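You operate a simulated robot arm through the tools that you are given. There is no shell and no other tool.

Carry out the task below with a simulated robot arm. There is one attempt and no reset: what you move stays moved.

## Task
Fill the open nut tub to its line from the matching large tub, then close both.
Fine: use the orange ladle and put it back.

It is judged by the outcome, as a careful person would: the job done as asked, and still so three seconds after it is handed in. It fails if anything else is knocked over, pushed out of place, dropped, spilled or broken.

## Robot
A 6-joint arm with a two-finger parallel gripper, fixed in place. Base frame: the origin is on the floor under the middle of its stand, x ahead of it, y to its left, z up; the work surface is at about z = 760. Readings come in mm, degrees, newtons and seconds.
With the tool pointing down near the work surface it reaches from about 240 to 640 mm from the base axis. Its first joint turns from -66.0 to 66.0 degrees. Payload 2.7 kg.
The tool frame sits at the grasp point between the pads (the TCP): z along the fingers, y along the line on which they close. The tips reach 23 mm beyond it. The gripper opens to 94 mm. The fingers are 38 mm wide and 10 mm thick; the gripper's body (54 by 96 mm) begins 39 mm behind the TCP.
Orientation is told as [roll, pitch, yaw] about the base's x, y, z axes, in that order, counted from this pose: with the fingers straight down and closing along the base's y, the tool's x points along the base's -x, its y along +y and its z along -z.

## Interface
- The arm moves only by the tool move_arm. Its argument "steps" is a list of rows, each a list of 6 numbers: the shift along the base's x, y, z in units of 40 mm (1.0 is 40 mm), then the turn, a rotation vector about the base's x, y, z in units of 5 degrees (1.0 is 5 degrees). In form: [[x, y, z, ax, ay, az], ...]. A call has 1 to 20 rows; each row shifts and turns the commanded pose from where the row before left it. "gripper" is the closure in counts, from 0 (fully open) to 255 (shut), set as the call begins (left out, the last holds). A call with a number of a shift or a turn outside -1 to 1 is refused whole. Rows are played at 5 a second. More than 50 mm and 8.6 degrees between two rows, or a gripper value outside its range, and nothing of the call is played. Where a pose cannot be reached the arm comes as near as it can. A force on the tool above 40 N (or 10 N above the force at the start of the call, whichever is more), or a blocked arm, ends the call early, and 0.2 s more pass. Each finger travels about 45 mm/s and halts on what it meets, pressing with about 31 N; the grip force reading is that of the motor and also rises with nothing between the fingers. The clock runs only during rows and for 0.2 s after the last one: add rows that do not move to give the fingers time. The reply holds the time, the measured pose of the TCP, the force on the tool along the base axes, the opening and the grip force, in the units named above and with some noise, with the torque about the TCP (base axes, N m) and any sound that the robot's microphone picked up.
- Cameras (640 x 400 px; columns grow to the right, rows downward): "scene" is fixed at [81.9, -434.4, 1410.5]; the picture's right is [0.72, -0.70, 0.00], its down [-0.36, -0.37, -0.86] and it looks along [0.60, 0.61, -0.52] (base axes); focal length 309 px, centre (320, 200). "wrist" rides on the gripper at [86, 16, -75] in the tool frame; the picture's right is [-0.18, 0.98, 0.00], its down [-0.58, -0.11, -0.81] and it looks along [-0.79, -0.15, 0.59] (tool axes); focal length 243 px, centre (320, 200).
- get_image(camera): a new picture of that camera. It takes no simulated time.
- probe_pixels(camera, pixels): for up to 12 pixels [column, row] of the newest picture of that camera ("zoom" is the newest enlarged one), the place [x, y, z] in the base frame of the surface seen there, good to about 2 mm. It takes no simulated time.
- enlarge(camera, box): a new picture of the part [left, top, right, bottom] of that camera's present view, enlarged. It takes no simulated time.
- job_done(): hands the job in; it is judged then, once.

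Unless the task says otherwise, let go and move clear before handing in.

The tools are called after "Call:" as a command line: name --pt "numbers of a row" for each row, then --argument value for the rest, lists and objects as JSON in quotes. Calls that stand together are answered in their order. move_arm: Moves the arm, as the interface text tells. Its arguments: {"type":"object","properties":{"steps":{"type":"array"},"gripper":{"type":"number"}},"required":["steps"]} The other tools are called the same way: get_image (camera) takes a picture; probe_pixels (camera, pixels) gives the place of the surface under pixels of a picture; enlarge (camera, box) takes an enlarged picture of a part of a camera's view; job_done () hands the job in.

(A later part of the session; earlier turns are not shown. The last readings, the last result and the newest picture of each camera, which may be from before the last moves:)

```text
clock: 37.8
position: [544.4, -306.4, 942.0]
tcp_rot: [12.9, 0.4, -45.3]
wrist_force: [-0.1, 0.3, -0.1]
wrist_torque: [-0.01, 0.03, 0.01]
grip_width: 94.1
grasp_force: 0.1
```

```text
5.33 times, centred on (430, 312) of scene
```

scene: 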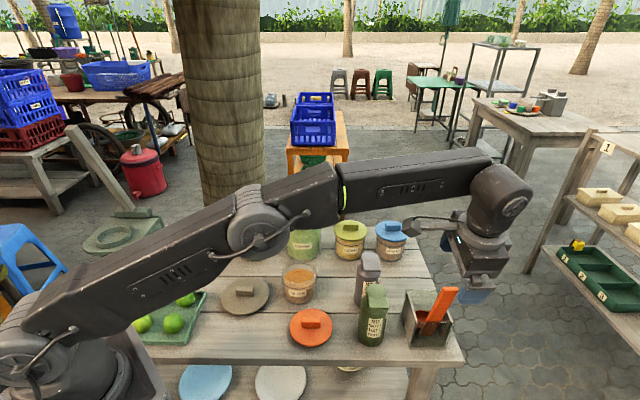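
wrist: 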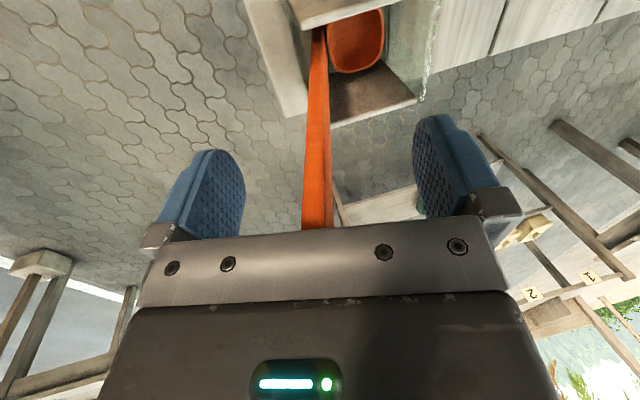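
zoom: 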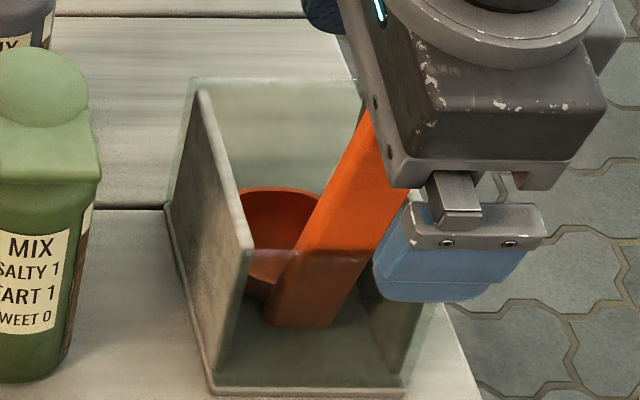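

The holder and ladle look unmoved (holder corners still at (213,393) and (440,250) in the zoom), and the handle is between the pads. Closing.

Call:
move_arm --pt "0 0 0 0 0 0" --pt "0 0 0 0 0 0" --pt "0 0 0 0 0 0" --pt "0 0 0 0 0 0" --pt "0 0 0 0 0 0" --pt "0 0 0 0 0 0" --gripper 255

Call:
get_image --camera "wrist"

Call:
enlarge --camera "scene" --box '[390, 275, 470, 350]'

```text
clock: 39.2
position: [544.9, -306.0, 941.2]
tcp_rot: [12.9, 0.2, -45.2]
wrist_force: [-0.1, -0.1, -0.1]
wrist_torque: [0.01, 0.05, 0.01]
grip_width: 9.7
grasp_force: 30.8
```

```text
taken
```

wrist: 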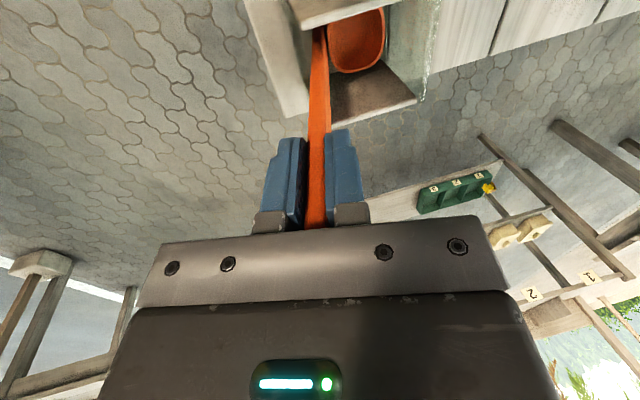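

```text
5.33 times, centred on (430, 312) of scene
```

zoom: 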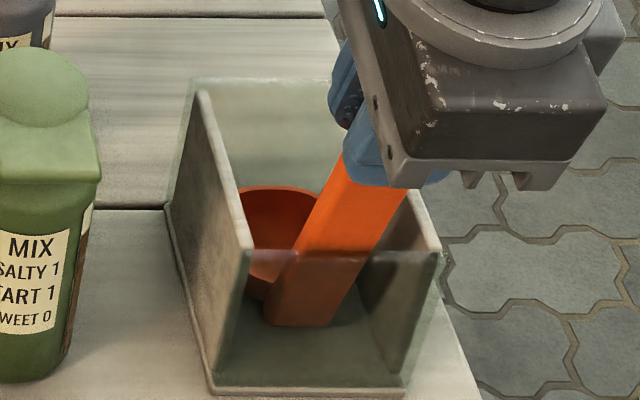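

Grip confirmed at 9.7 mm, the handle's thickness; the grasp pose is (544.9,-306.2,941.5), roll 12.9, yaw −45.2. Lifting straight up.

Call:
move_arm --pt "0 0 0.2 0 0 0" --pt "0 0 0.4 0 0 0" --pt "0 0 0.5 0 0 0" --pt "0 0 0.6 0 0 0" --pt "0 0 0.7 0 0 0" --pt "0 0 0.8 0 0 0" --pt "0 0 0.5 0 0 0" --pt "0 0 0 0 0 0" --gripper 255

Call:
get_image --camera "wrist"

Call:
enlarge --camera "scene" --box '[380, 210, 500, 350]'

```text
clock: 41.0
position: [537.8, -305.6, 1085.1]
tcp_rot: [12.8, 0.3, -45.1]
wrist_force: [0.0, 0.6, -1.0]
wrist_torque: [0.03, 0.07, 0.03]
grip_width: 9.5
grasp_force: 30.9
out of reach, approached as far as the arm can: row 7
```

```text
taken
```

wrist: 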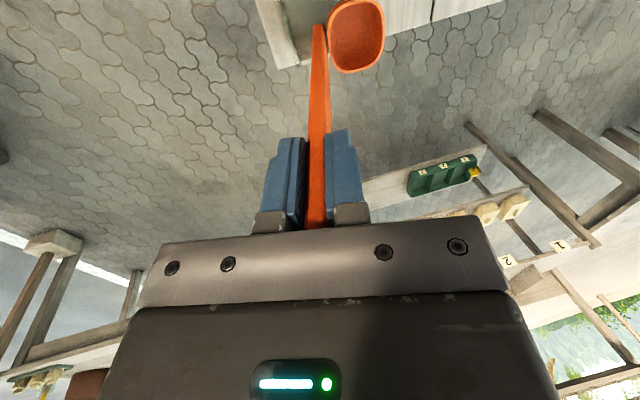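

```text
2.86 times, centred on (440, 280) of scene
```

zoom: 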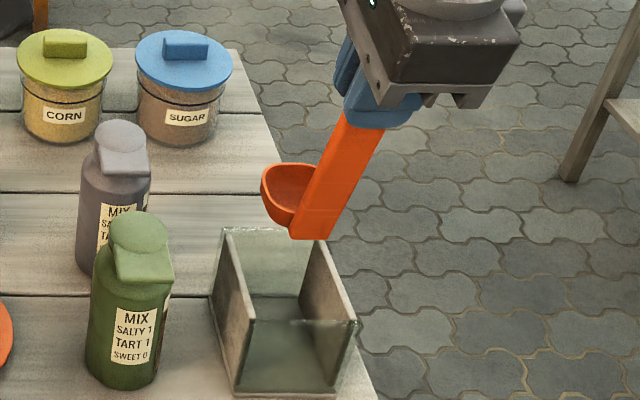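

The ladle is out of the holder, bowl upright; the arm was at its upper reach limit there. I'll move inward and up, well above the bottles, to inspect the bowl.

Call:
move_arm --pt "-0.65 0.3 0.4 0 0 0" --pt "-0.65 0.3 0.6 0 0 0" --pt "-0.36 0.5 0.3 0 0 0" --pt "-0.36 0.9 0.1 0 0 0" --pt "-0.36 0.9 0.0 0 0 0" --pt "-0.36 0.9 0.0 0 0 0" --pt "-0.36 0.9 0.0 0 0 0" --pt "-0.36 0.9 0.0 0 0 0" --pt "0 0 0 0 0 0" --gripper 255

Call:
get_image --camera "wrist"

Call:
get_image --camera "scene"

```text
clock: 43.0
position: [398.6, -81.2, 1142.8]
tcp_rot: [12.8, 0.2, -45.3]
wrist_force: [0.5, 0.2, -1.3]
wrist_torque: [-0.06, 0.0, 0.01]
grip_width: 9.7
grasp_force: 30.7
```

```text
taken
```

wrist: 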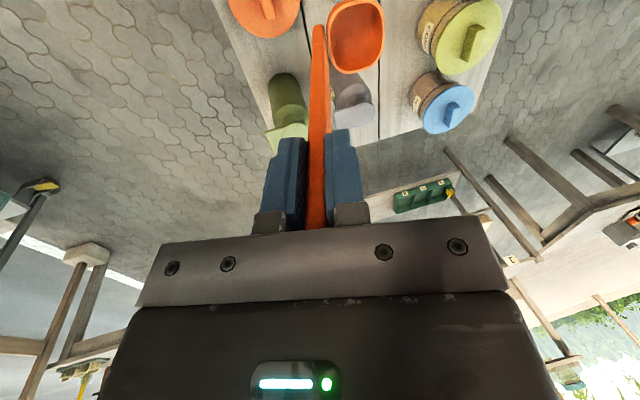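

```text
taken
```

scene: 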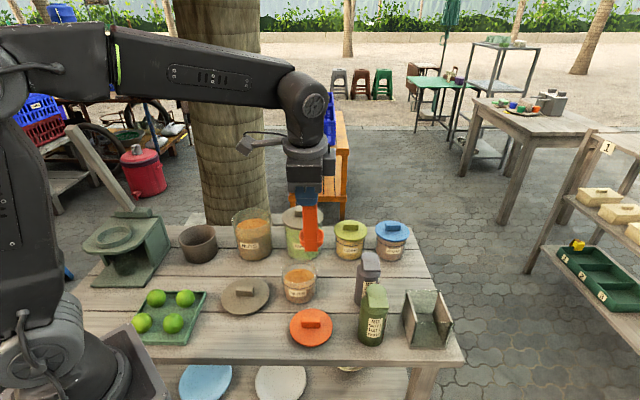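

Call:
enlarge --camera "wrist" --box '[290, 0, 400, 90]'

Call:
probe_pixels --camera "wrist" --pixels '[[332, 30], [381, 30], [357, 2], [357, 70], [355, 35], [330, 50], [383, 15], [340, 66], [374, 66], [333, 5], [357, 50], [318, 30]]'

Call:
enlarge --camera "scene" --box '[270, 170, 350, 270]'

```text
4.44 times, centred on (345, 45) of wrist
```

zoom: 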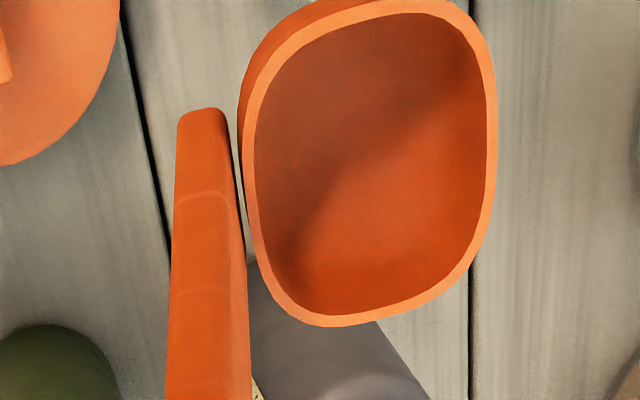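

```text
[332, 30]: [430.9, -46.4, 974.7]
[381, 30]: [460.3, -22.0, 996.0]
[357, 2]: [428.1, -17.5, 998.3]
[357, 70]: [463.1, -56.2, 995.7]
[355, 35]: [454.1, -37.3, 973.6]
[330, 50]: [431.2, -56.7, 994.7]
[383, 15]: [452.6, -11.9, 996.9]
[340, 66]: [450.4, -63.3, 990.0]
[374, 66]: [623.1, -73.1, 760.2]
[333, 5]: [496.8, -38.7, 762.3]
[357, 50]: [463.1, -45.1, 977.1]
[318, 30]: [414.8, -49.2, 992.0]
```

```text
4.00 times, centred on (310, 220) of scene
```

zoom: 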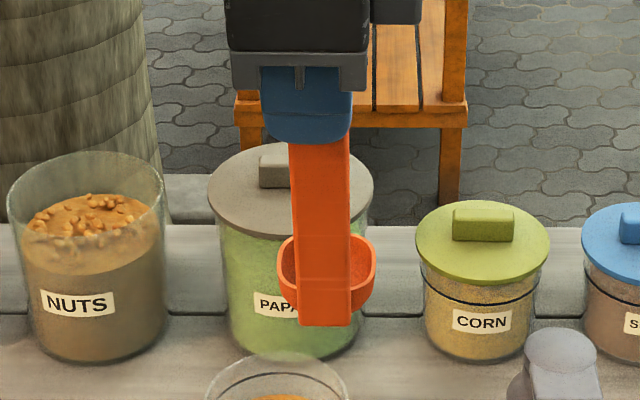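

The bowl rim is level at this tilt, 146 mm below the TCP; it is about 50×55 mm and 25 mm deep, its centre 64 mm toward the jaw's +y side. I'll carry it above the open large tub, turning to yaw 37°.

Call:
move_arm --pt "0.153 0.431 0 0 0 0.967" --pt "0.153 0.431 0 0 0 0.967" --pt "0.153 0.431 0 0 0 0.967" --pt "0.153 0.431 0 0 0 0.967" --pt "0.153 0.431 0 0 0 0.967" --pt "0.153 0.431 0 0 0 0.967" --pt "0.153 0.431 0 0 0 0.967" --pt "0.153 0.431 0 0 0 0.967" --pt "0.153 0.431 0 0 0 0.967" --pt "0.153 0.431 0 0 0 0.967" --pt "0.153 0.431 0 0 0 0.967" --pt "0.153 0.431 0 0 0 0.967" --pt "0.153 0.431 0 0 0 0.967" --pt "0.153 0.431 0 0 0 0.967" --pt "0.153 0.431 0 0 0 0.967" --pt "0.153 0.431 0 0 0 0.967" --pt "0.153 0.431 0 0 0 0.967" --pt "0 0 0 0 0 0" --gripper 255

Call:
get_image --camera "wrist"

Call:
get_image --camera "scene"

```text
clock: 46.8
position: [500.7, 212.3, 1143.8]
tcp_rot: [12.8, 0.3, 37.0]
wrist_force: [-0.6, 0.6, -0.6]
wrist_torque: [-0.04, 0.0, -0.02]
grip_width: 9.4
grasp_force: 30.7
```

```text
taken
```

wrist: 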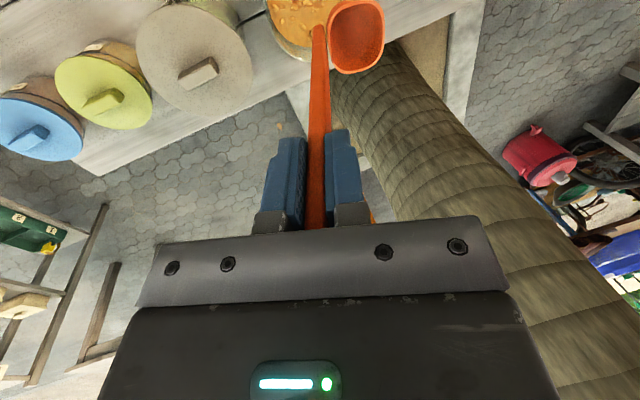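

```text
taken
```

scene: 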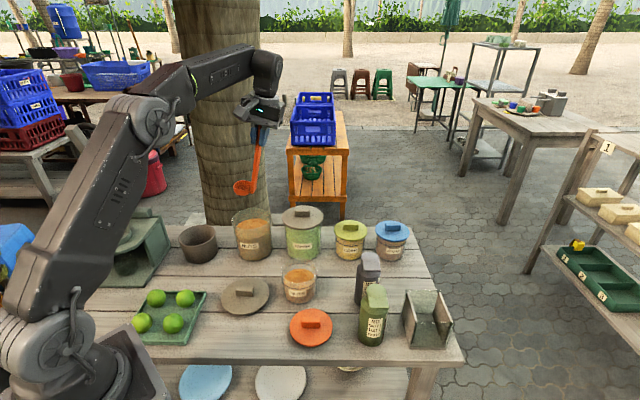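

The ladle is above the large tub, its bowl at scene (244,187). Checking the bowl's actual position and the tree trunk's distance.

Call:
probe_pixels --camera "scene" --pixels '[[244, 187], [236, 184], [243, 192], [251, 191], [257, 150], [220, 100], [245, 110], [225, 190], [200, 100]]'

Call:
enlarge --camera "scene" --box '[215, 110, 295, 210]'

Call:
probe_pixels --camera "wrist" --pixels '[[332, 30], [381, 30], [357, 3], [357, 70], [355, 35], [383, 15], [340, 66], [300, 10], [285, 20], [310, 40], [320, 55], [270, 20]]'

```text
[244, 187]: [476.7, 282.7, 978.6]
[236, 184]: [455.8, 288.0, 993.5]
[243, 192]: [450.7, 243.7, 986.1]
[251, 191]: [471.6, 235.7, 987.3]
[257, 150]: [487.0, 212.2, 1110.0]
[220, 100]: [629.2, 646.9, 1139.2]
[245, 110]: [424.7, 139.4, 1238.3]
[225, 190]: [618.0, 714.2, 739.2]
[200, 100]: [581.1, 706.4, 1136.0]
```

```text
4.00 times, centred on (255, 160) of scene
```

zoom: 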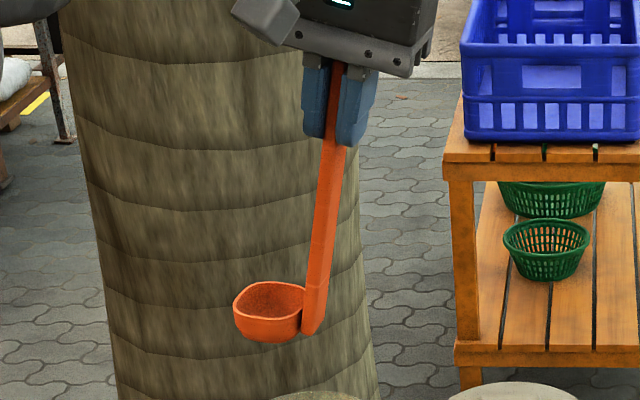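

```text
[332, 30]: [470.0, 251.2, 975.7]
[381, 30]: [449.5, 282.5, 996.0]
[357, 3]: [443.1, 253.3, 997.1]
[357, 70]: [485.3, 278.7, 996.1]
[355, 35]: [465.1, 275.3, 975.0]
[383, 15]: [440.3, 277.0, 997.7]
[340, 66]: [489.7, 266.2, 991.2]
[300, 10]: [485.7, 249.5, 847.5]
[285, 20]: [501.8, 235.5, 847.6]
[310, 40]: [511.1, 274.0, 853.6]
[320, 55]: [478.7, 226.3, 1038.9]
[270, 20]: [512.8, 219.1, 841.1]
```

The bowl is about 12 mm past the tub's centre along its own direction, and the nut surface is at z≈848. I'll tilt it forward 40° above the tub, ready for a scooping entry.

Call:
move_arm --pt "-0.184 0.252 -0.13 -0.8 -0.6 0" --pt "-0.184 0.252 -0.13 -0.8 -0.6 0" --pt "-0.184 0.252 -0.13 -0.8 -0.6 0" --pt "-0.184 0.252 -0.13 -0.8 -0.6 0" --pt "-0.184 0.252 -0.13 -0.8 -0.6 0" --pt "-0.184 0.252 -0.13 -0.8 -0.6 0" --pt "-0.184 0.252 -0.13 -0.8 -0.6 0" --pt "-0.184 0.252 -0.13 -0.8 -0.6 0" --pt "0 0 0 0 0 0" --gripper 255

Call:
get_image --camera "wrist"

Call:
enlarge --camera "scene" --box '[205, 130, 305, 260]'

```text
clock: 48.8
position: [443.8, 292.6, 1101.3]
tcp_rot: [-27.3, 0.3, 36.7]
wrist_force: [-0.5, -0.4, -1.4]
wrist_torque: [0.03, -0.01, 0.02]
grip_width: 9.4
grasp_force: 30.9
```

```text
taken
```

wrist: 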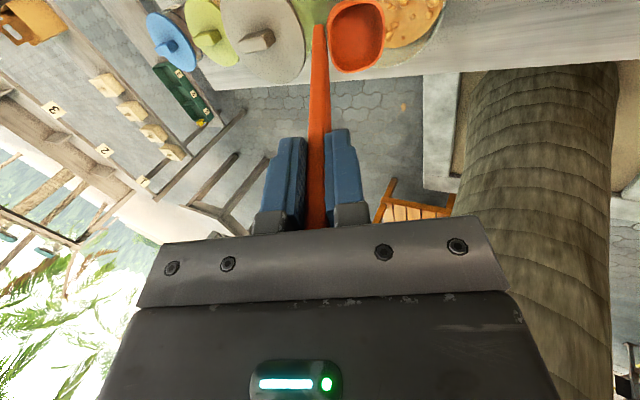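

```text
3.08 times, centred on (255, 195) of scene
```

zoom: 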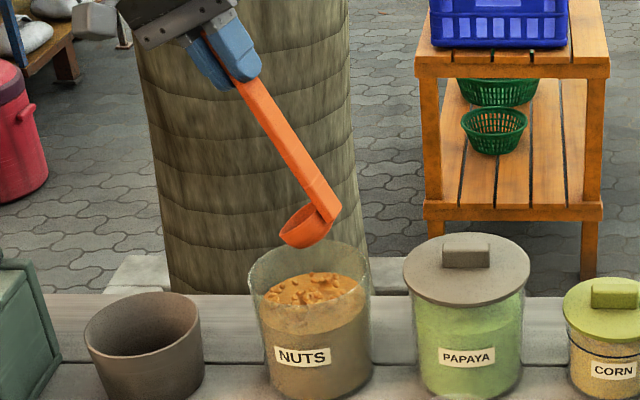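

The tilted bowl hangs over the tub opening. Verifying its place against the rim before lowering.

Call:
probe_pixels --camera "zoom" --pixels '[[285, 238], [300, 215], [315, 222], [330, 205], [325, 225], [305, 240], [270, 90], [335, 212]]'

Call:
probe_pixels --camera "wrist" --pixels '[[332, 35], [381, 35], [357, 4], [357, 71], [383, 15], [340, 68], [318, 30], [400, 20], [430, 15]]'

```text
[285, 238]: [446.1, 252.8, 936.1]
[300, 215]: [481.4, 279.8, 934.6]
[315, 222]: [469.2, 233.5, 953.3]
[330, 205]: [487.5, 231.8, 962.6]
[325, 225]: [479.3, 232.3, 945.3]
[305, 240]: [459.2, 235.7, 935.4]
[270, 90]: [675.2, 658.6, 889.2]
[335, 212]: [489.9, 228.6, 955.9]
```

```text
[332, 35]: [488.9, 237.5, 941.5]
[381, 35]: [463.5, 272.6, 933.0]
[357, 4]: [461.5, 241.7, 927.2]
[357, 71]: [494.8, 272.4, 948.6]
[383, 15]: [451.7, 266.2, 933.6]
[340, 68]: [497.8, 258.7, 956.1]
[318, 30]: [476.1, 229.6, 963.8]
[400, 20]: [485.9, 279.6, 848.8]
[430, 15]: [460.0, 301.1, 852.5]
```

The lip is at about (459,270), inside the tub opening, and the bowl centre is slightly off to one side, which I'll correct by 4 mm. Lowering to just above the nuts.

Call:
move_arm --pt "-0.08 -0.06 -0.4 0 0 0" --pt "0 0 -0.5 0 0 0" --pt "0 0 -0.5 0 0 0" --pt "0 0 -0.3 0 0 0" --pt "0 0 0 0 0 0" --gripper 255

Call:
enlarge --camera "scene" --box '[205, 140, 305, 270]'

Call:
get_image --camera "wrist"

```text
clock: 50.0
position: [440.6, 289.9, 1031.5]
tcp_rot: [-27.2, 0.2, 36.6]
wrist_force: [-0.2, 0.3, -0.7]
wrist_torque: [0.03, 0.03, 0.03]
grip_width: 9.9
grasp_force: 31.2
```

```text
3.08 times, centred on (255, 205) of scene
```

zoom: 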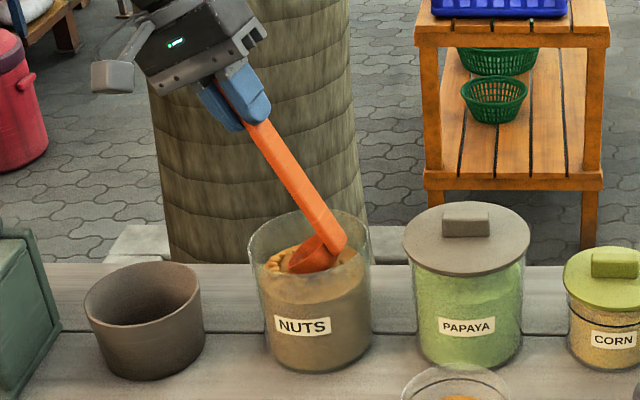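

```text
taken
```

wrist: 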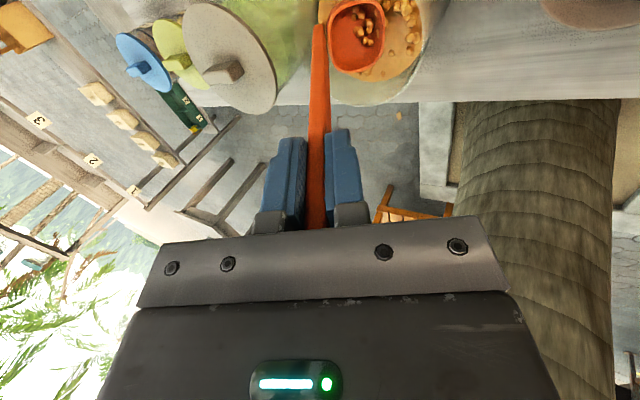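

The lip is just at the nut surface (nuts visible at wrist (370,20)) with no force. Pushing down gently and slightly forward.

Call:
move_arm --pt "-0.012 0.017 -0.18 0 0 0" --pt "-0.012 0.017 -0.18 0 0 0" --pt "-0.012 0.017 -0.18 0 0 0" --pt "-0.012 0.017 -0.18 0 0 0" --pt "-0.012 0.017 -0.18 0 0 0" --pt "-0.012 0.017 -0.18 0 0 0" --gripper 255

Call:
enlarge --camera "scene" --box '[205, 140, 305, 270]'

Call:
enlarge --camera "wrist" --box '[280, 0, 460, 110]'

```text
clock: 51.4
position: [437.1, 295.3, 990.4]
tcp_rot: [-27.2, 0.3, 36.7]
wrist_force: [-0.4, -0.5, 0.3]
wrist_torque: [0.04, 0.0, 0.02]
grip_width: 9.8
grasp_force: 31.2
```

```text
3.08 times, centred on (255, 205) of scene
```

zoom: 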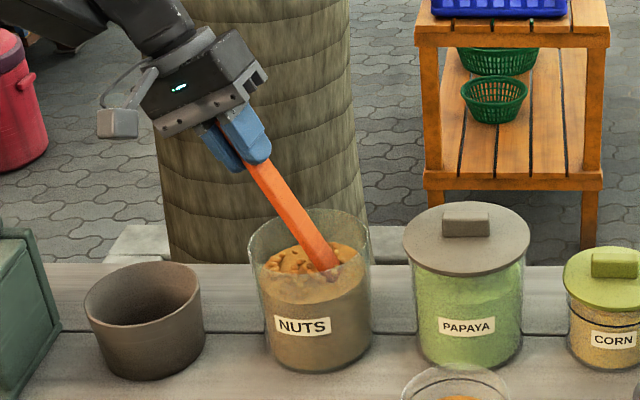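

```text
3.56 times, centred on (370, 55) of wrist
```

zoom: 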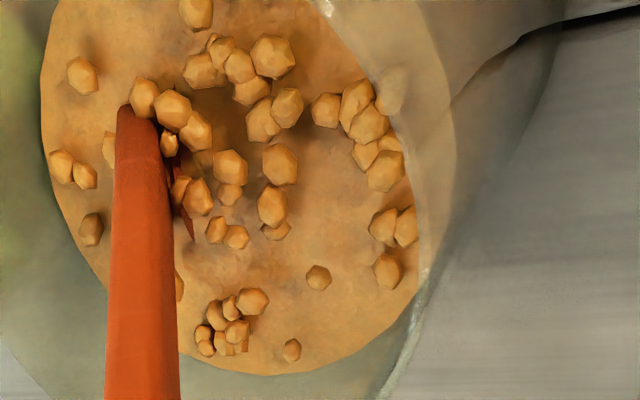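

The bowl is fully submerged with no resistance. Rotating it back to level about its centre, under the surface.

Call:
move_arm --pt "0.158 -0.216 -0.01 0.64 0.48 0" --pt "0.158 -0.216 -0.01 0.64 0.48 0" --pt "0.158 -0.216 -0.01 0.64 0.48 0" --pt "0.158 -0.216 -0.01 0.64 0.48 0" --pt "0.158 -0.216 -0.01 0.64 0.48 0" --pt "0.158 -0.216 -0.01 0.64 0.48 0" --pt "0.158 -0.216 -0.01 0.64 0.48 0" --pt "0.158 -0.216 -0.01 0.64 0.48 0" --pt "0.158 -0.216 -0.01 0.64 0.48 0" --pt "0.158 -0.216 -0.01 0.64 0.48 0" --pt "0 0 0 0 0 0" --gripper 255

Call:
enlarge --camera "scene" --box '[205, 140, 305, 270]'

Call:
enlarge --camera "wrist" --box '[280, 0, 460, 110]'

```text
clock: 53.8
position: [499.9, 209.5, 985.1]
tcp_rot: [12.8, 0.3, 36.9]
wrist_force: [0.9, 0.1, -1.0]
wrist_torque: [0.0, 0.03, 0.02]
grip_width: 9.6
grasp_force: 30.8
```

```text
3.08 times, centred on (255, 205) of scene
```

zoom: 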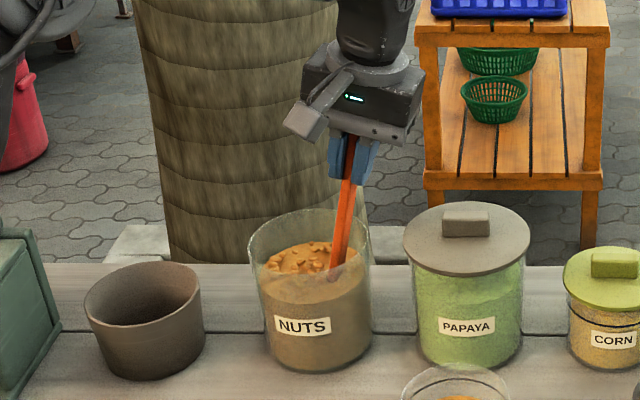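

```text
3.56 times, centred on (370, 55) of wrist
```

zoom: 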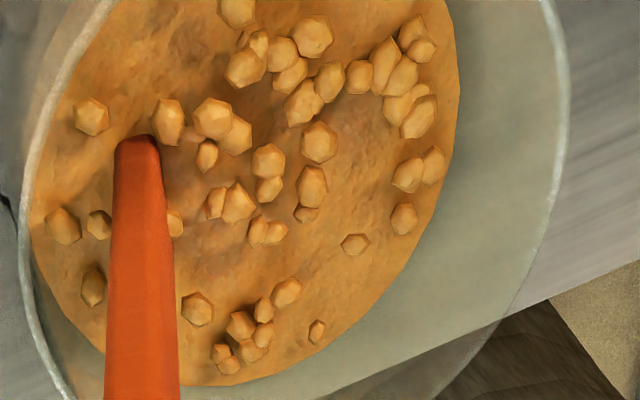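

The bowl is level and buried. Lifting slowly straight up until it clears the rim.

Call:
move_arm --pt "0 0 0.15 0 0 0" --pt "0 0 0.2 0 0 0" --pt "0 0 0.2 0 0 0" --pt "0 0 0.25 0 0 0" --pt "0 0 0.3 0 0 0" --pt "0 0 0.3 0 0 0" --pt "0 0 0.3 0 0 0" --pt "0 0 0.3 0 0 0" --pt "0 0 0.3 0 0 0" --pt "0 0 0.2 0 0 0" --pt "0 0 0 0 0 0" --gripper 255

Call:
enlarge --camera "scene" --box '[205, 140, 305, 270]'

Call:
enlarge --camera "wrist" --box '[280, 0, 460, 110]'

```text
clock: 56.2
position: [498.5, 210.3, 1086.4]
tcp_rot: [12.7, 0.3, 37.0]
wrist_force: [0.1, 0.7, -1.4]
wrist_torque: [0.01, -0.01, 0.0]
grip_width: 9.4
grasp_force: 30.6
```

```text
3.08 times, centred on (255, 205) of scene
```

zoom: 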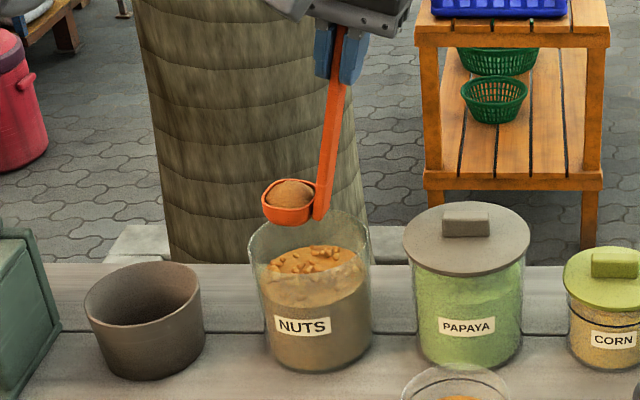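

```text
3.56 times, centred on (370, 55) of wrist
```

zoom: 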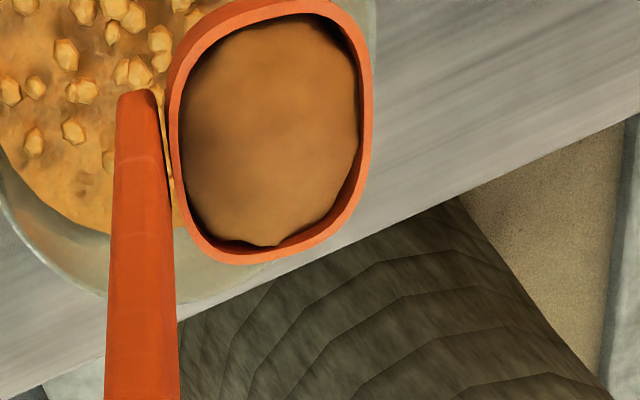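

The ladle came up full with a rounded heap (zoom (290,195)), and nothing spilled. I'll check levels to estimate the scoop volume before pouring.

Call:
get_image --camera "scene"

Call:
get_image --camera "wrist"

Call:
probe_pixels --camera "wrist" --pixels '[[355, 35], [340, 30], [375, 30], [355, 60], [355, 15], [332, 30], [383, 30], [300, 35], [290, 20], [305, 50], [285, 5], [310, 10]]'

Call:
probe_pixels --camera "scene" --pixels '[[252, 225], [245, 227], [262, 226], [250, 222], [247, 201], [241, 201], [255, 230]]'

```text
taken
```

scene: 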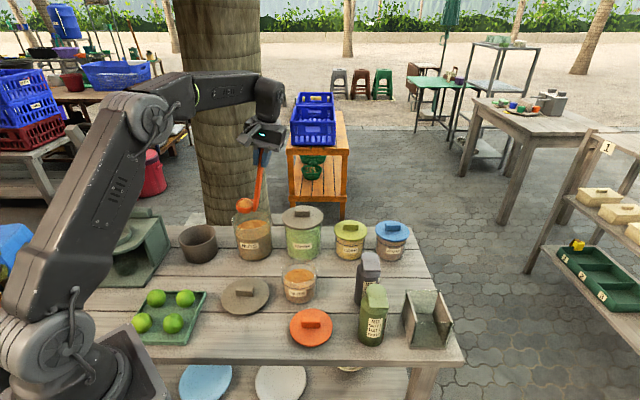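

```text
taken
```

wrist: 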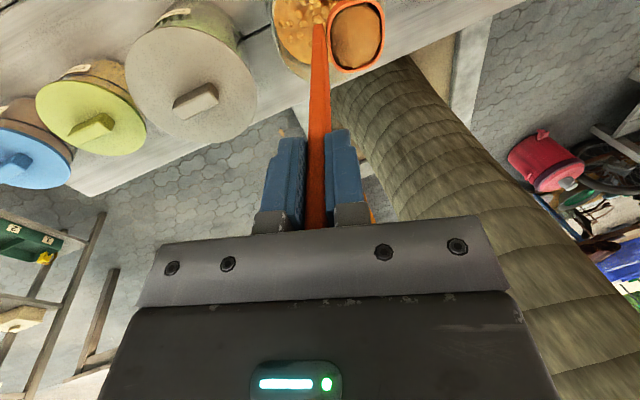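

```text
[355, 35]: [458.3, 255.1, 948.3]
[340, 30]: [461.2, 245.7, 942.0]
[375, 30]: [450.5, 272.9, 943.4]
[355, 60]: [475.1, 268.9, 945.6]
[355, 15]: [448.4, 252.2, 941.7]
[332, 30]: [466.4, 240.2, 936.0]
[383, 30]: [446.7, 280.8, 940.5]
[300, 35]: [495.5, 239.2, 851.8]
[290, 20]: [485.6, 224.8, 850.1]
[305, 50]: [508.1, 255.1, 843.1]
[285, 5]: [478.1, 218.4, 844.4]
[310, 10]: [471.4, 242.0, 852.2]
```

```text
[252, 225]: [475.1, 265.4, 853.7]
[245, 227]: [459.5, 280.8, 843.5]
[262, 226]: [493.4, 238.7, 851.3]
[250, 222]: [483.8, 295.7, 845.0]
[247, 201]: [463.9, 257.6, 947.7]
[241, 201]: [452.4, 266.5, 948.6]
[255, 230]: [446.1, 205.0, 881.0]
```

The heap tops at z≈948 over a rim at 940, and the large tub dropped about 4 mm, so a scoop holds roughly 38 ml. The gap in the small tub is about 77 ml, so two scoops. Carrying it level and slowly to the small tub.

Call:
move_arm --pt "0 -0.1 0 0 0 0" --pt "0.01 -0.25 0 0 0 0" --pt "0.015 -0.4 0 0 0 0" --pt "0.015 -0.45 0 0 0 0" --pt "0.015 -0.45 0 0 0 0" --pt "0.015 -0.45 0 0 0 0" --pt "0.015 -0.45 0 0 0 0" --pt "0.015 -0.45 0 0 0 0" --pt "0.015 -0.45 0 0 0 0" --pt "0.015 -0.45 0 0 0 0" --pt "0.015 -0.45 -0.1 0 0 0" --pt "0.015 -0.45 -0.1 0 0 0" --pt "0.015 -0.45 -0.1 0 0 0" --pt "0.015 -0.45 -0.1 0 0 0" --pt "0.01 -0.4 -0.1 0 0 0" --pt "0.01 -0.2 -0.1 0 0 0" --pt "0 -0.09 0 0 0 0" --pt "0 0 0 0 0 0" --gripper 255

Call:
get_image --camera "scene"

Call:
get_image --camera "wrist"

Call:
enlarge --camera "scene" --box '[250, 180, 360, 320]'

```text
clock: 60.0
position: [510.1, -46.4, 1063.9]
tcp_rot: [12.8, 0.4, 36.9]
wrist_force: [-0.1, -0.7, -0.7]
wrist_torque: [-0.04, 0.01, 0.01]
grip_width: 9.6
grasp_force: 31.4
```

```text
taken
```

scene: 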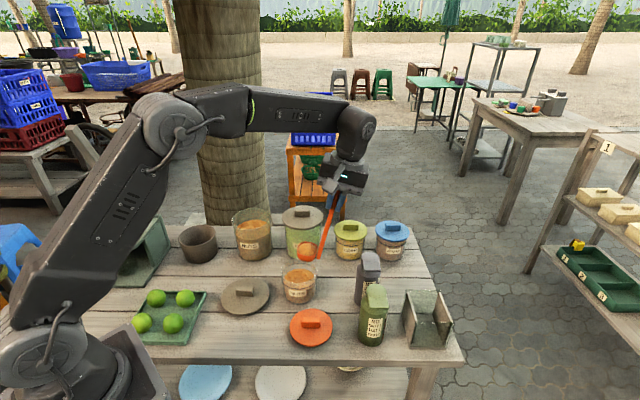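

```text
taken
```

wrist: 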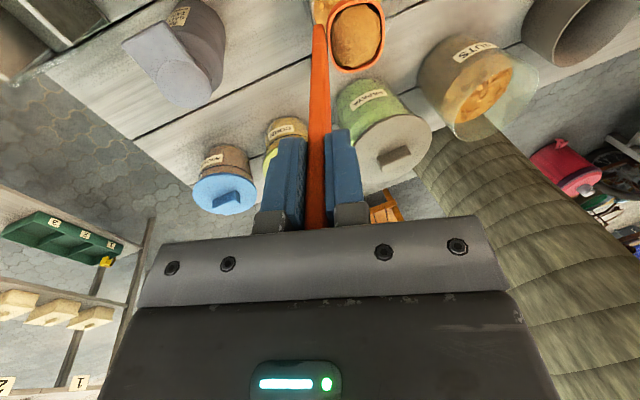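

```text
2.86 times, centred on (305, 250) of scene
```

zoom: 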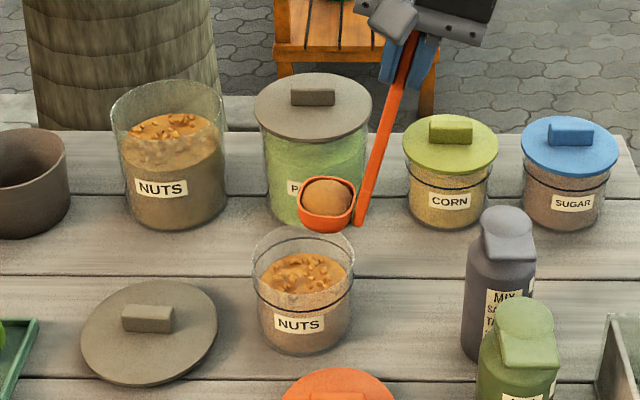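

The full ladle is over the small tub. Probing the bowl's lip against the tub's centre before tipping.

Call:
probe_pixels --camera "wrist" --pixels '[[381, 30], [383, 15], [357, 71], [355, 35], [357, 3], [332, 30]]'

Call:
probe_pixels --camera "zoom" --pixels '[[302, 265], [280, 275], [325, 275], [302, 285], [302, 318], [302, 239], [300, 205], [320, 225]]'

```text
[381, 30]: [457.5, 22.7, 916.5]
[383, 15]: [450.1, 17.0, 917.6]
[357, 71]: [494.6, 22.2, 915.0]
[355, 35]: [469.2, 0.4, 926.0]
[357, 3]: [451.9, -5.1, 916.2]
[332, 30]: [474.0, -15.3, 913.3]
```

```text
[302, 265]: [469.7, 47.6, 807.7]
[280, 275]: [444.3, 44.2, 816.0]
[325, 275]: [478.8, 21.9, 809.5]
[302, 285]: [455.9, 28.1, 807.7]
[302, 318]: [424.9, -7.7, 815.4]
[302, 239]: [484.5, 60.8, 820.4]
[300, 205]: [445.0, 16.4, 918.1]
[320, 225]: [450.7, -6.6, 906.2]
```

The lip is at (457,24), almost exactly over the tub's centre (456,27). I'll begin tipping forward about the lip while lowering it toward z≈870, pausing at 40° to look.

Call:
move_arm --pt "-0.195 0.26 0.03 -0.8 -0.6 0" --pt "-0.206 0.274 0 -0.8 -0.6 0" --pt "-0.212 0.282 -0.03 -0.8 -0.6 0" --pt "-0.216 0.288 -0.06 -0.8 -0.6 0" --pt "-0.22 0.294 -0.0925 -0.8 -0.6 0" --pt "-0.2235 0.298 -0.1225 -0.8 -0.6 0" --pt "-0.2235 0.298 -0.1575 -0.8 -0.6 0" --pt "-0.22 0.294 -0.19 -0.8 -0.6 0" --gripper 255

Call:
enlarge --camera "scene" --box '[240, 180, 350, 320]'

Call:
get_image --camera "wrist"

```text
clock: 61.8
position: [441.1, 45.5, 1038.3]
tcp_rot: [-27.2, 0.2, 36.6]
wrist_force: [0.0, -0.1, -0.2]
wrist_torque: [0.03, 0.01, -0.03]
grip_width: 9.5
grasp_force: 31.3
```

```text
2.86 times, centred on (295, 250) of scene
```

zoom: 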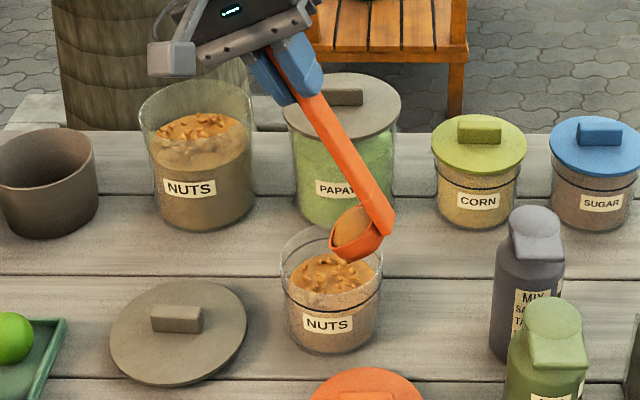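

```text
taken
```

wrist: 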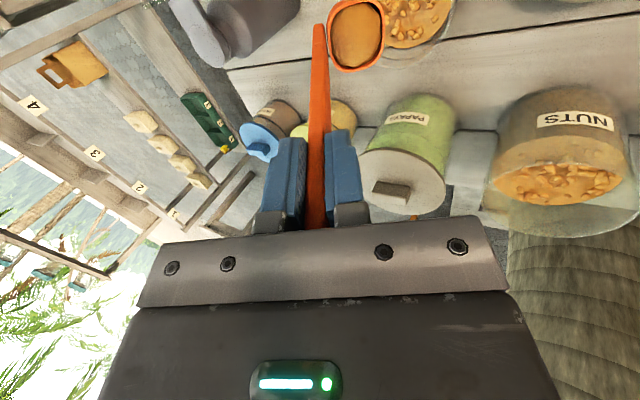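

At 40° the nuts still stay in the bowl, with the lip near zoom (335,250). Quick lip check before tipping further.

Call:
probe_pixels --camera "wrist" --pixels '[[383, 33], [383, 15], [357, 71], [355, 35], [330, 50], [370, 60]]'

Call:
probe_pixels --camera "zoom" --pixels '[[333, 240], [345, 258], [350, 225], [375, 245], [330, 272], [320, 290]]'

```text
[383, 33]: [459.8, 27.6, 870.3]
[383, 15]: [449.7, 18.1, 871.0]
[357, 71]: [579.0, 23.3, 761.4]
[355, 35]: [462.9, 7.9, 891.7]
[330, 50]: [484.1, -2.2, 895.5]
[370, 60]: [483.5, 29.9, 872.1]
```

```text
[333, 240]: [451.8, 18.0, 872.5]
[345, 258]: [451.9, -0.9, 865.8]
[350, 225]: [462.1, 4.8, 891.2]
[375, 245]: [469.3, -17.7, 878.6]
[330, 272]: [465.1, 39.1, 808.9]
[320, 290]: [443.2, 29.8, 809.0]
```

The lip is at (457,24,870), centred over the tub. Continuing to tip slowly to about 70°.

Call:
move_arm --pt "-0.11 0.146 -0.035 -0.4 -0.3 0" --pt "-0.11 0.146 -0.038 -0.4 -0.3 0" --pt "-0.107 0.143 -0.05 -0.4 -0.3 0" --pt "-0.107 0.143 -0.055 -0.4 -0.3 0" --pt "-0.104 0.139 -0.067 -0.4 -0.3 0" --pt "-0.104 0.139 -0.07 -0.4 -0.3 0" --pt "-0.1 0.133 -0.08 -0.4 -0.3 0" --pt "-0.1 0.133 -0.085 -0.4 -0.3 0" --pt "0 0 0 0 0 0" --gripper 255

Call:
enlarge --camera "scene" --box '[240, 180, 350, 320]'

Call:
enlarge --camera "wrist" --box '[290, 0, 500, 110]'

```text
clock: 63.8
position: [407.3, 90.4, 1017.0]
tcp_rot: [-47.2, 0.2, 36.6]
wrist_force: [1.0, 0.2, -0.1]
wrist_torque: [0.01, 0.03, -0.01]
grip_width: 9.5
grasp_force: 31.0
```

```text
2.86 times, centred on (295, 250) of scene
```

zoom: 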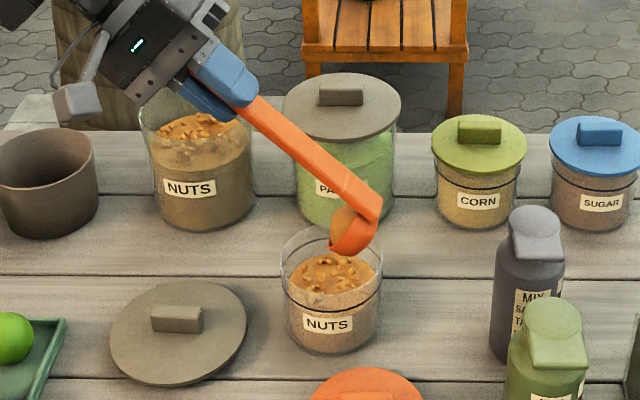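

```text
3.05 times, centred on (395, 55) of wrist
```

zoom: 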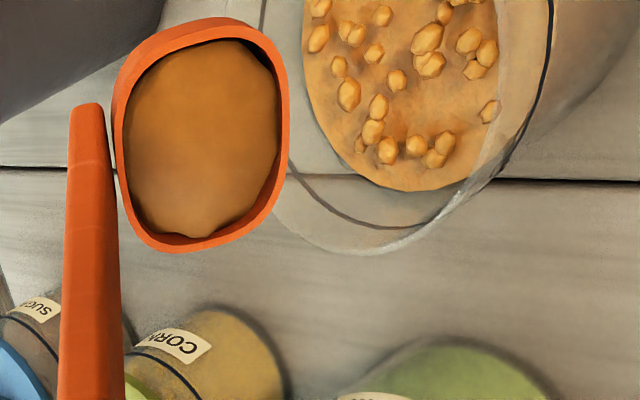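

At 60° the nuts are still held. Continuing on to 80°.

Call:
move_arm --pt "-0.095 0.127 -0.094 -0.4 -0.3 0" --pt "-0.095 0.127 -0.098 -0.4 -0.3 0" --pt "-0.09 0.12 -0.109 -0.4 -0.3 0" --pt "-0.09 0.12 -0.113 -0.4 -0.3 0" --pt "-0.083 0.111 -0.12 -0.4 -0.3 0" --pt "-0.083 0.111 -0.125 -0.4 -0.3 0" --pt "-0.077 0.103 -0.133 -0.4 -0.3 0" --pt "-0.077 0.103 -0.137 -0.4 -0.3 0" --pt "0 0 0 0 0 0" --gripper 255

Call:
enlarge --camera "scene" --box '[240, 180, 350, 320]'

Call:
enlarge --camera "wrist" --box '[290, 0, 500, 110]'

```text
clock: 65.8
position: [379.8, 125.7, 979.7]
tcp_rot: [-67.2, 0.1, 36.6]
wrist_force: [0.4, 0.6, -0.4]
wrist_torque: [0.08, 0.05, 0.01]
grip_width: 9.6
grasp_force: 31.7
```

```text
2.86 times, centred on (295, 250) of scene
```

zoom: 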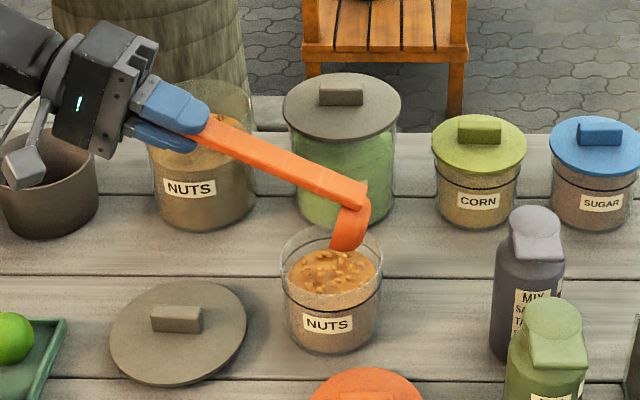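

```text
3.05 times, centred on (395, 55) of wrist
```

zoom: 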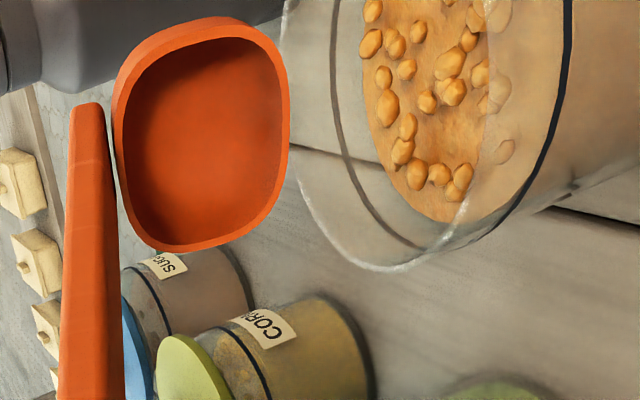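

The bowl is now empty (wrist zoom (200,130)) and the nuts fell inside the tub with nothing visible on the table. Reversing the tilt to level to see the new fill level.

Call:
move_arm --pt "0.1545 -0.206 0.27 0.8 0.6 0" --pt "0.1665 -0.222 0.245 0.8 0.6 0" --pt "0.18 -0.24 0.2225 0.8 0.6 0" --pt "0.19 -0.254 0.1925 0.8 0.6 0" --pt "0.2 -0.266 0.165 0.8 0.6 0" --pt "0.2085 -0.278 0.1375 0.8 0.6 0" --pt "0.2145 -0.286 0.105 0.8 0.6 0" --pt "0.219 -0.292 0.0725 0.8 0.6 0" --pt "0.22 -0.294 0.19 0.8 0.6 0" --pt "0.2235 -0.298 0.1575 0.8 0.6 0" --pt "0.2235 -0.298 0.1225 0.8 0.6 0" --pt "0.22 -0.294 0.0925 0.8 0.6 0" --pt "0.216 -0.288 0.06 0.8 0.6 0" --pt "0.212 -0.282 0.03 0.8 0.6 0" --pt "0.206 -0.274 0 0.8 0.6 0" --pt "0.195 -0.26 -0.03 0.8 0.6 0" --pt "0 0 0 0 0 0" --gripper 255

Call:
enlarge --camera "scene" --box '[260, 245, 340, 310]'

Call:
probe_pixels --camera "zoom" --pixels '[[315, 190], [250, 190], [380, 190], [315, 155], [313, 225], [313, 271], [313, 112], [270, 170], [360, 170], [290, 215], [340, 215], [313, 145]]'

Call:
get_image --camera "scene"

```text
clock: 69.4
position: [509.0, -46.2, 1060.9]
tcp_rot: [12.9, 0.2, 37.0]
wrist_force: [0.2, 0.0, 0.0]
wrist_torque: [-0.02, 0.01, 0.04]
grip_width: 9.7
grasp_force: 30.9
```

```text
6.15 times, centred on (300, 278) of scene
```

zoom: 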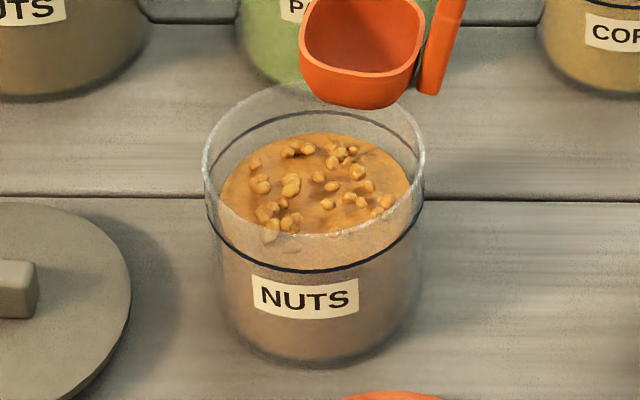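

```text
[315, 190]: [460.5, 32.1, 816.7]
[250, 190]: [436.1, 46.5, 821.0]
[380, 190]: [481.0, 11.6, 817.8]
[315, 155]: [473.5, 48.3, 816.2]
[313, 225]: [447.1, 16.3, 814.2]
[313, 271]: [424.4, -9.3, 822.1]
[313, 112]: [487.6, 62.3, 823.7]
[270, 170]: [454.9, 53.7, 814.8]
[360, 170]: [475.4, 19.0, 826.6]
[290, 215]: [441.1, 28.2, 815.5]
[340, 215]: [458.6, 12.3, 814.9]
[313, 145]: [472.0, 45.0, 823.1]
```

```text
taken
```

scene: 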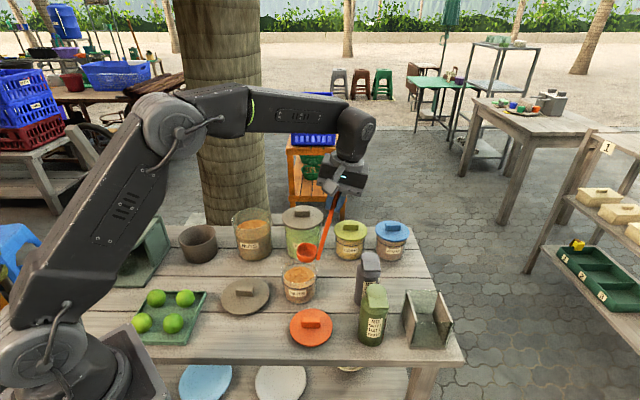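

The level rose from about 809 to 815.5, with the line at about 823, so one more full scoop should bring it close. Returning to the large tub for the second scoop.

Call:
move_arm --pt "0 0.2 0.5 0 0 0" --pt "-0.015 0.5 0.5 0 0 0" --pt "-0.02 0.7 0.2 0 0 0" --pt "-0.02 0.8 0 0 0 0" --pt "-0.02 0.8 0 0 0 0" --pt "-0.02 0.8 0 0 0 0" --pt "-0.02 0.8 0 0 0 0" --pt "-0.02 0.8 0 0 0 0" --pt "-0.02 0.6 0 0 0 0" --pt "-0.01 0.4 0 0 0 0" --pt "-0.184 0.252 -0.07 -0.8 -0.6 0" --pt "-0.184 0.252 -0.07 -0.8 -0.6 0" --pt "-0.184 0.252 -0.07 -0.8 -0.6 0" --pt "-0.184 0.252 -0.07 -0.8 -0.6 0" --pt "-0.184 0.252 -0.07 -0.8 -0.6 0" --pt "-0.184 0.252 0 -0.8 -0.6 0" --pt "-0.184 0.252 0 -0.8 -0.6 0" --pt "-0.184 0.252 0 -0.8 -0.6 0" --pt "0 0 0 0 0 0" --gripper 255

Call:
enlarge --camera "scene" --box '[205, 130, 305, 260]'

Call:
get_image --camera "wrist"

```text
clock: 73.4
position: [443.3, 290.9, 1095.3]
tcp_rot: [-27.3, 0.2, 36.7]
wrist_force: [-0.3, -0.4, -0.6]
wrist_torque: [0.02, 0.04, 0.02]
grip_width: 9.6
grasp_force: 30.9
```

```text
3.08 times, centred on (255, 195) of scene
```

zoom: 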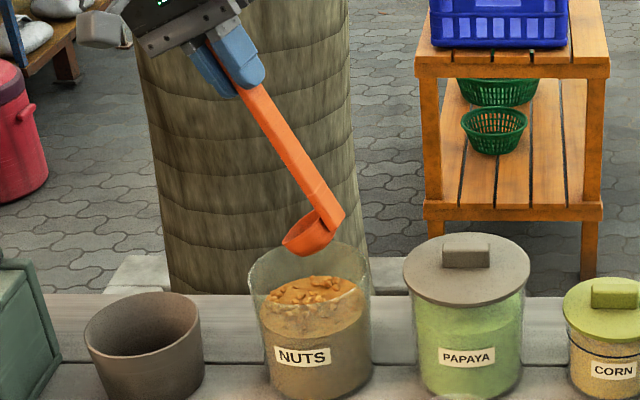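

```text
taken
```

wrist: 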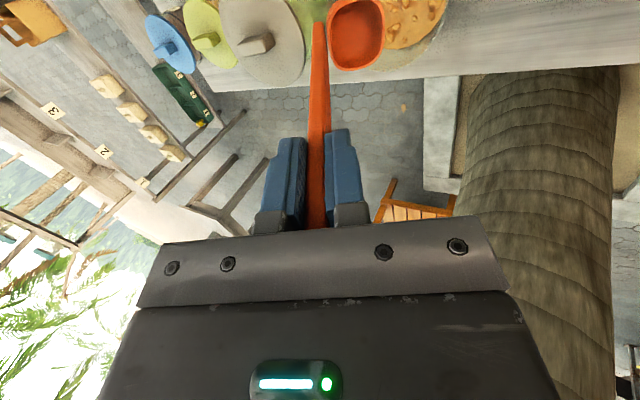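

Same entry pose as before: (443,291,1095). Lowering into the nuts, about 5 mm deeper to match the dropped level.

Call:
move_arm --pt "-0.06 -0.02 -0.4 0 0 0" --pt "-0.02 0 -0.5 0 0 0" --pt "0 0 -0.5 0 0 0" --pt "0 0 -0.25 0 0 0" --pt "-0.012 0.017 -0.18 0 0 0" --pt "-0.012 0.017 -0.18 0 0 0" --pt "-0.012 0.017 -0.18 0 0 0" --pt "-0.012 0.017 -0.18 0 0 0" --pt "-0.012 0.017 -0.18 0 0 0" --pt "-0.012 0.017 -0.18 0 0 0" --pt "0 0 0 0 0 0" --gripper 255

Call:
enlarge --camera "scene" --box '[205, 140, 305, 270]'

```text
clock: 75.8
position: [436.4, 292.6, 985.8]
tcp_rot: [-27.1, 0.2, 36.7]
wrist_force: [0.1, 0.0, -0.5]
wrist_torque: [0.02, 0.03, 0.0]
grip_width: 9.3
grasp_force: 30.8
```

```text
3.08 times, centred on (255, 205) of scene
```

zoom: 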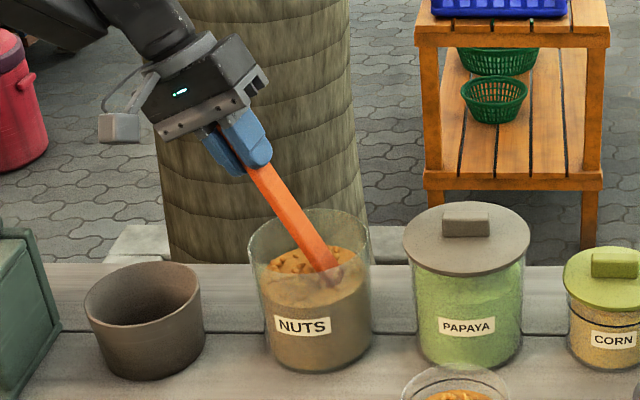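

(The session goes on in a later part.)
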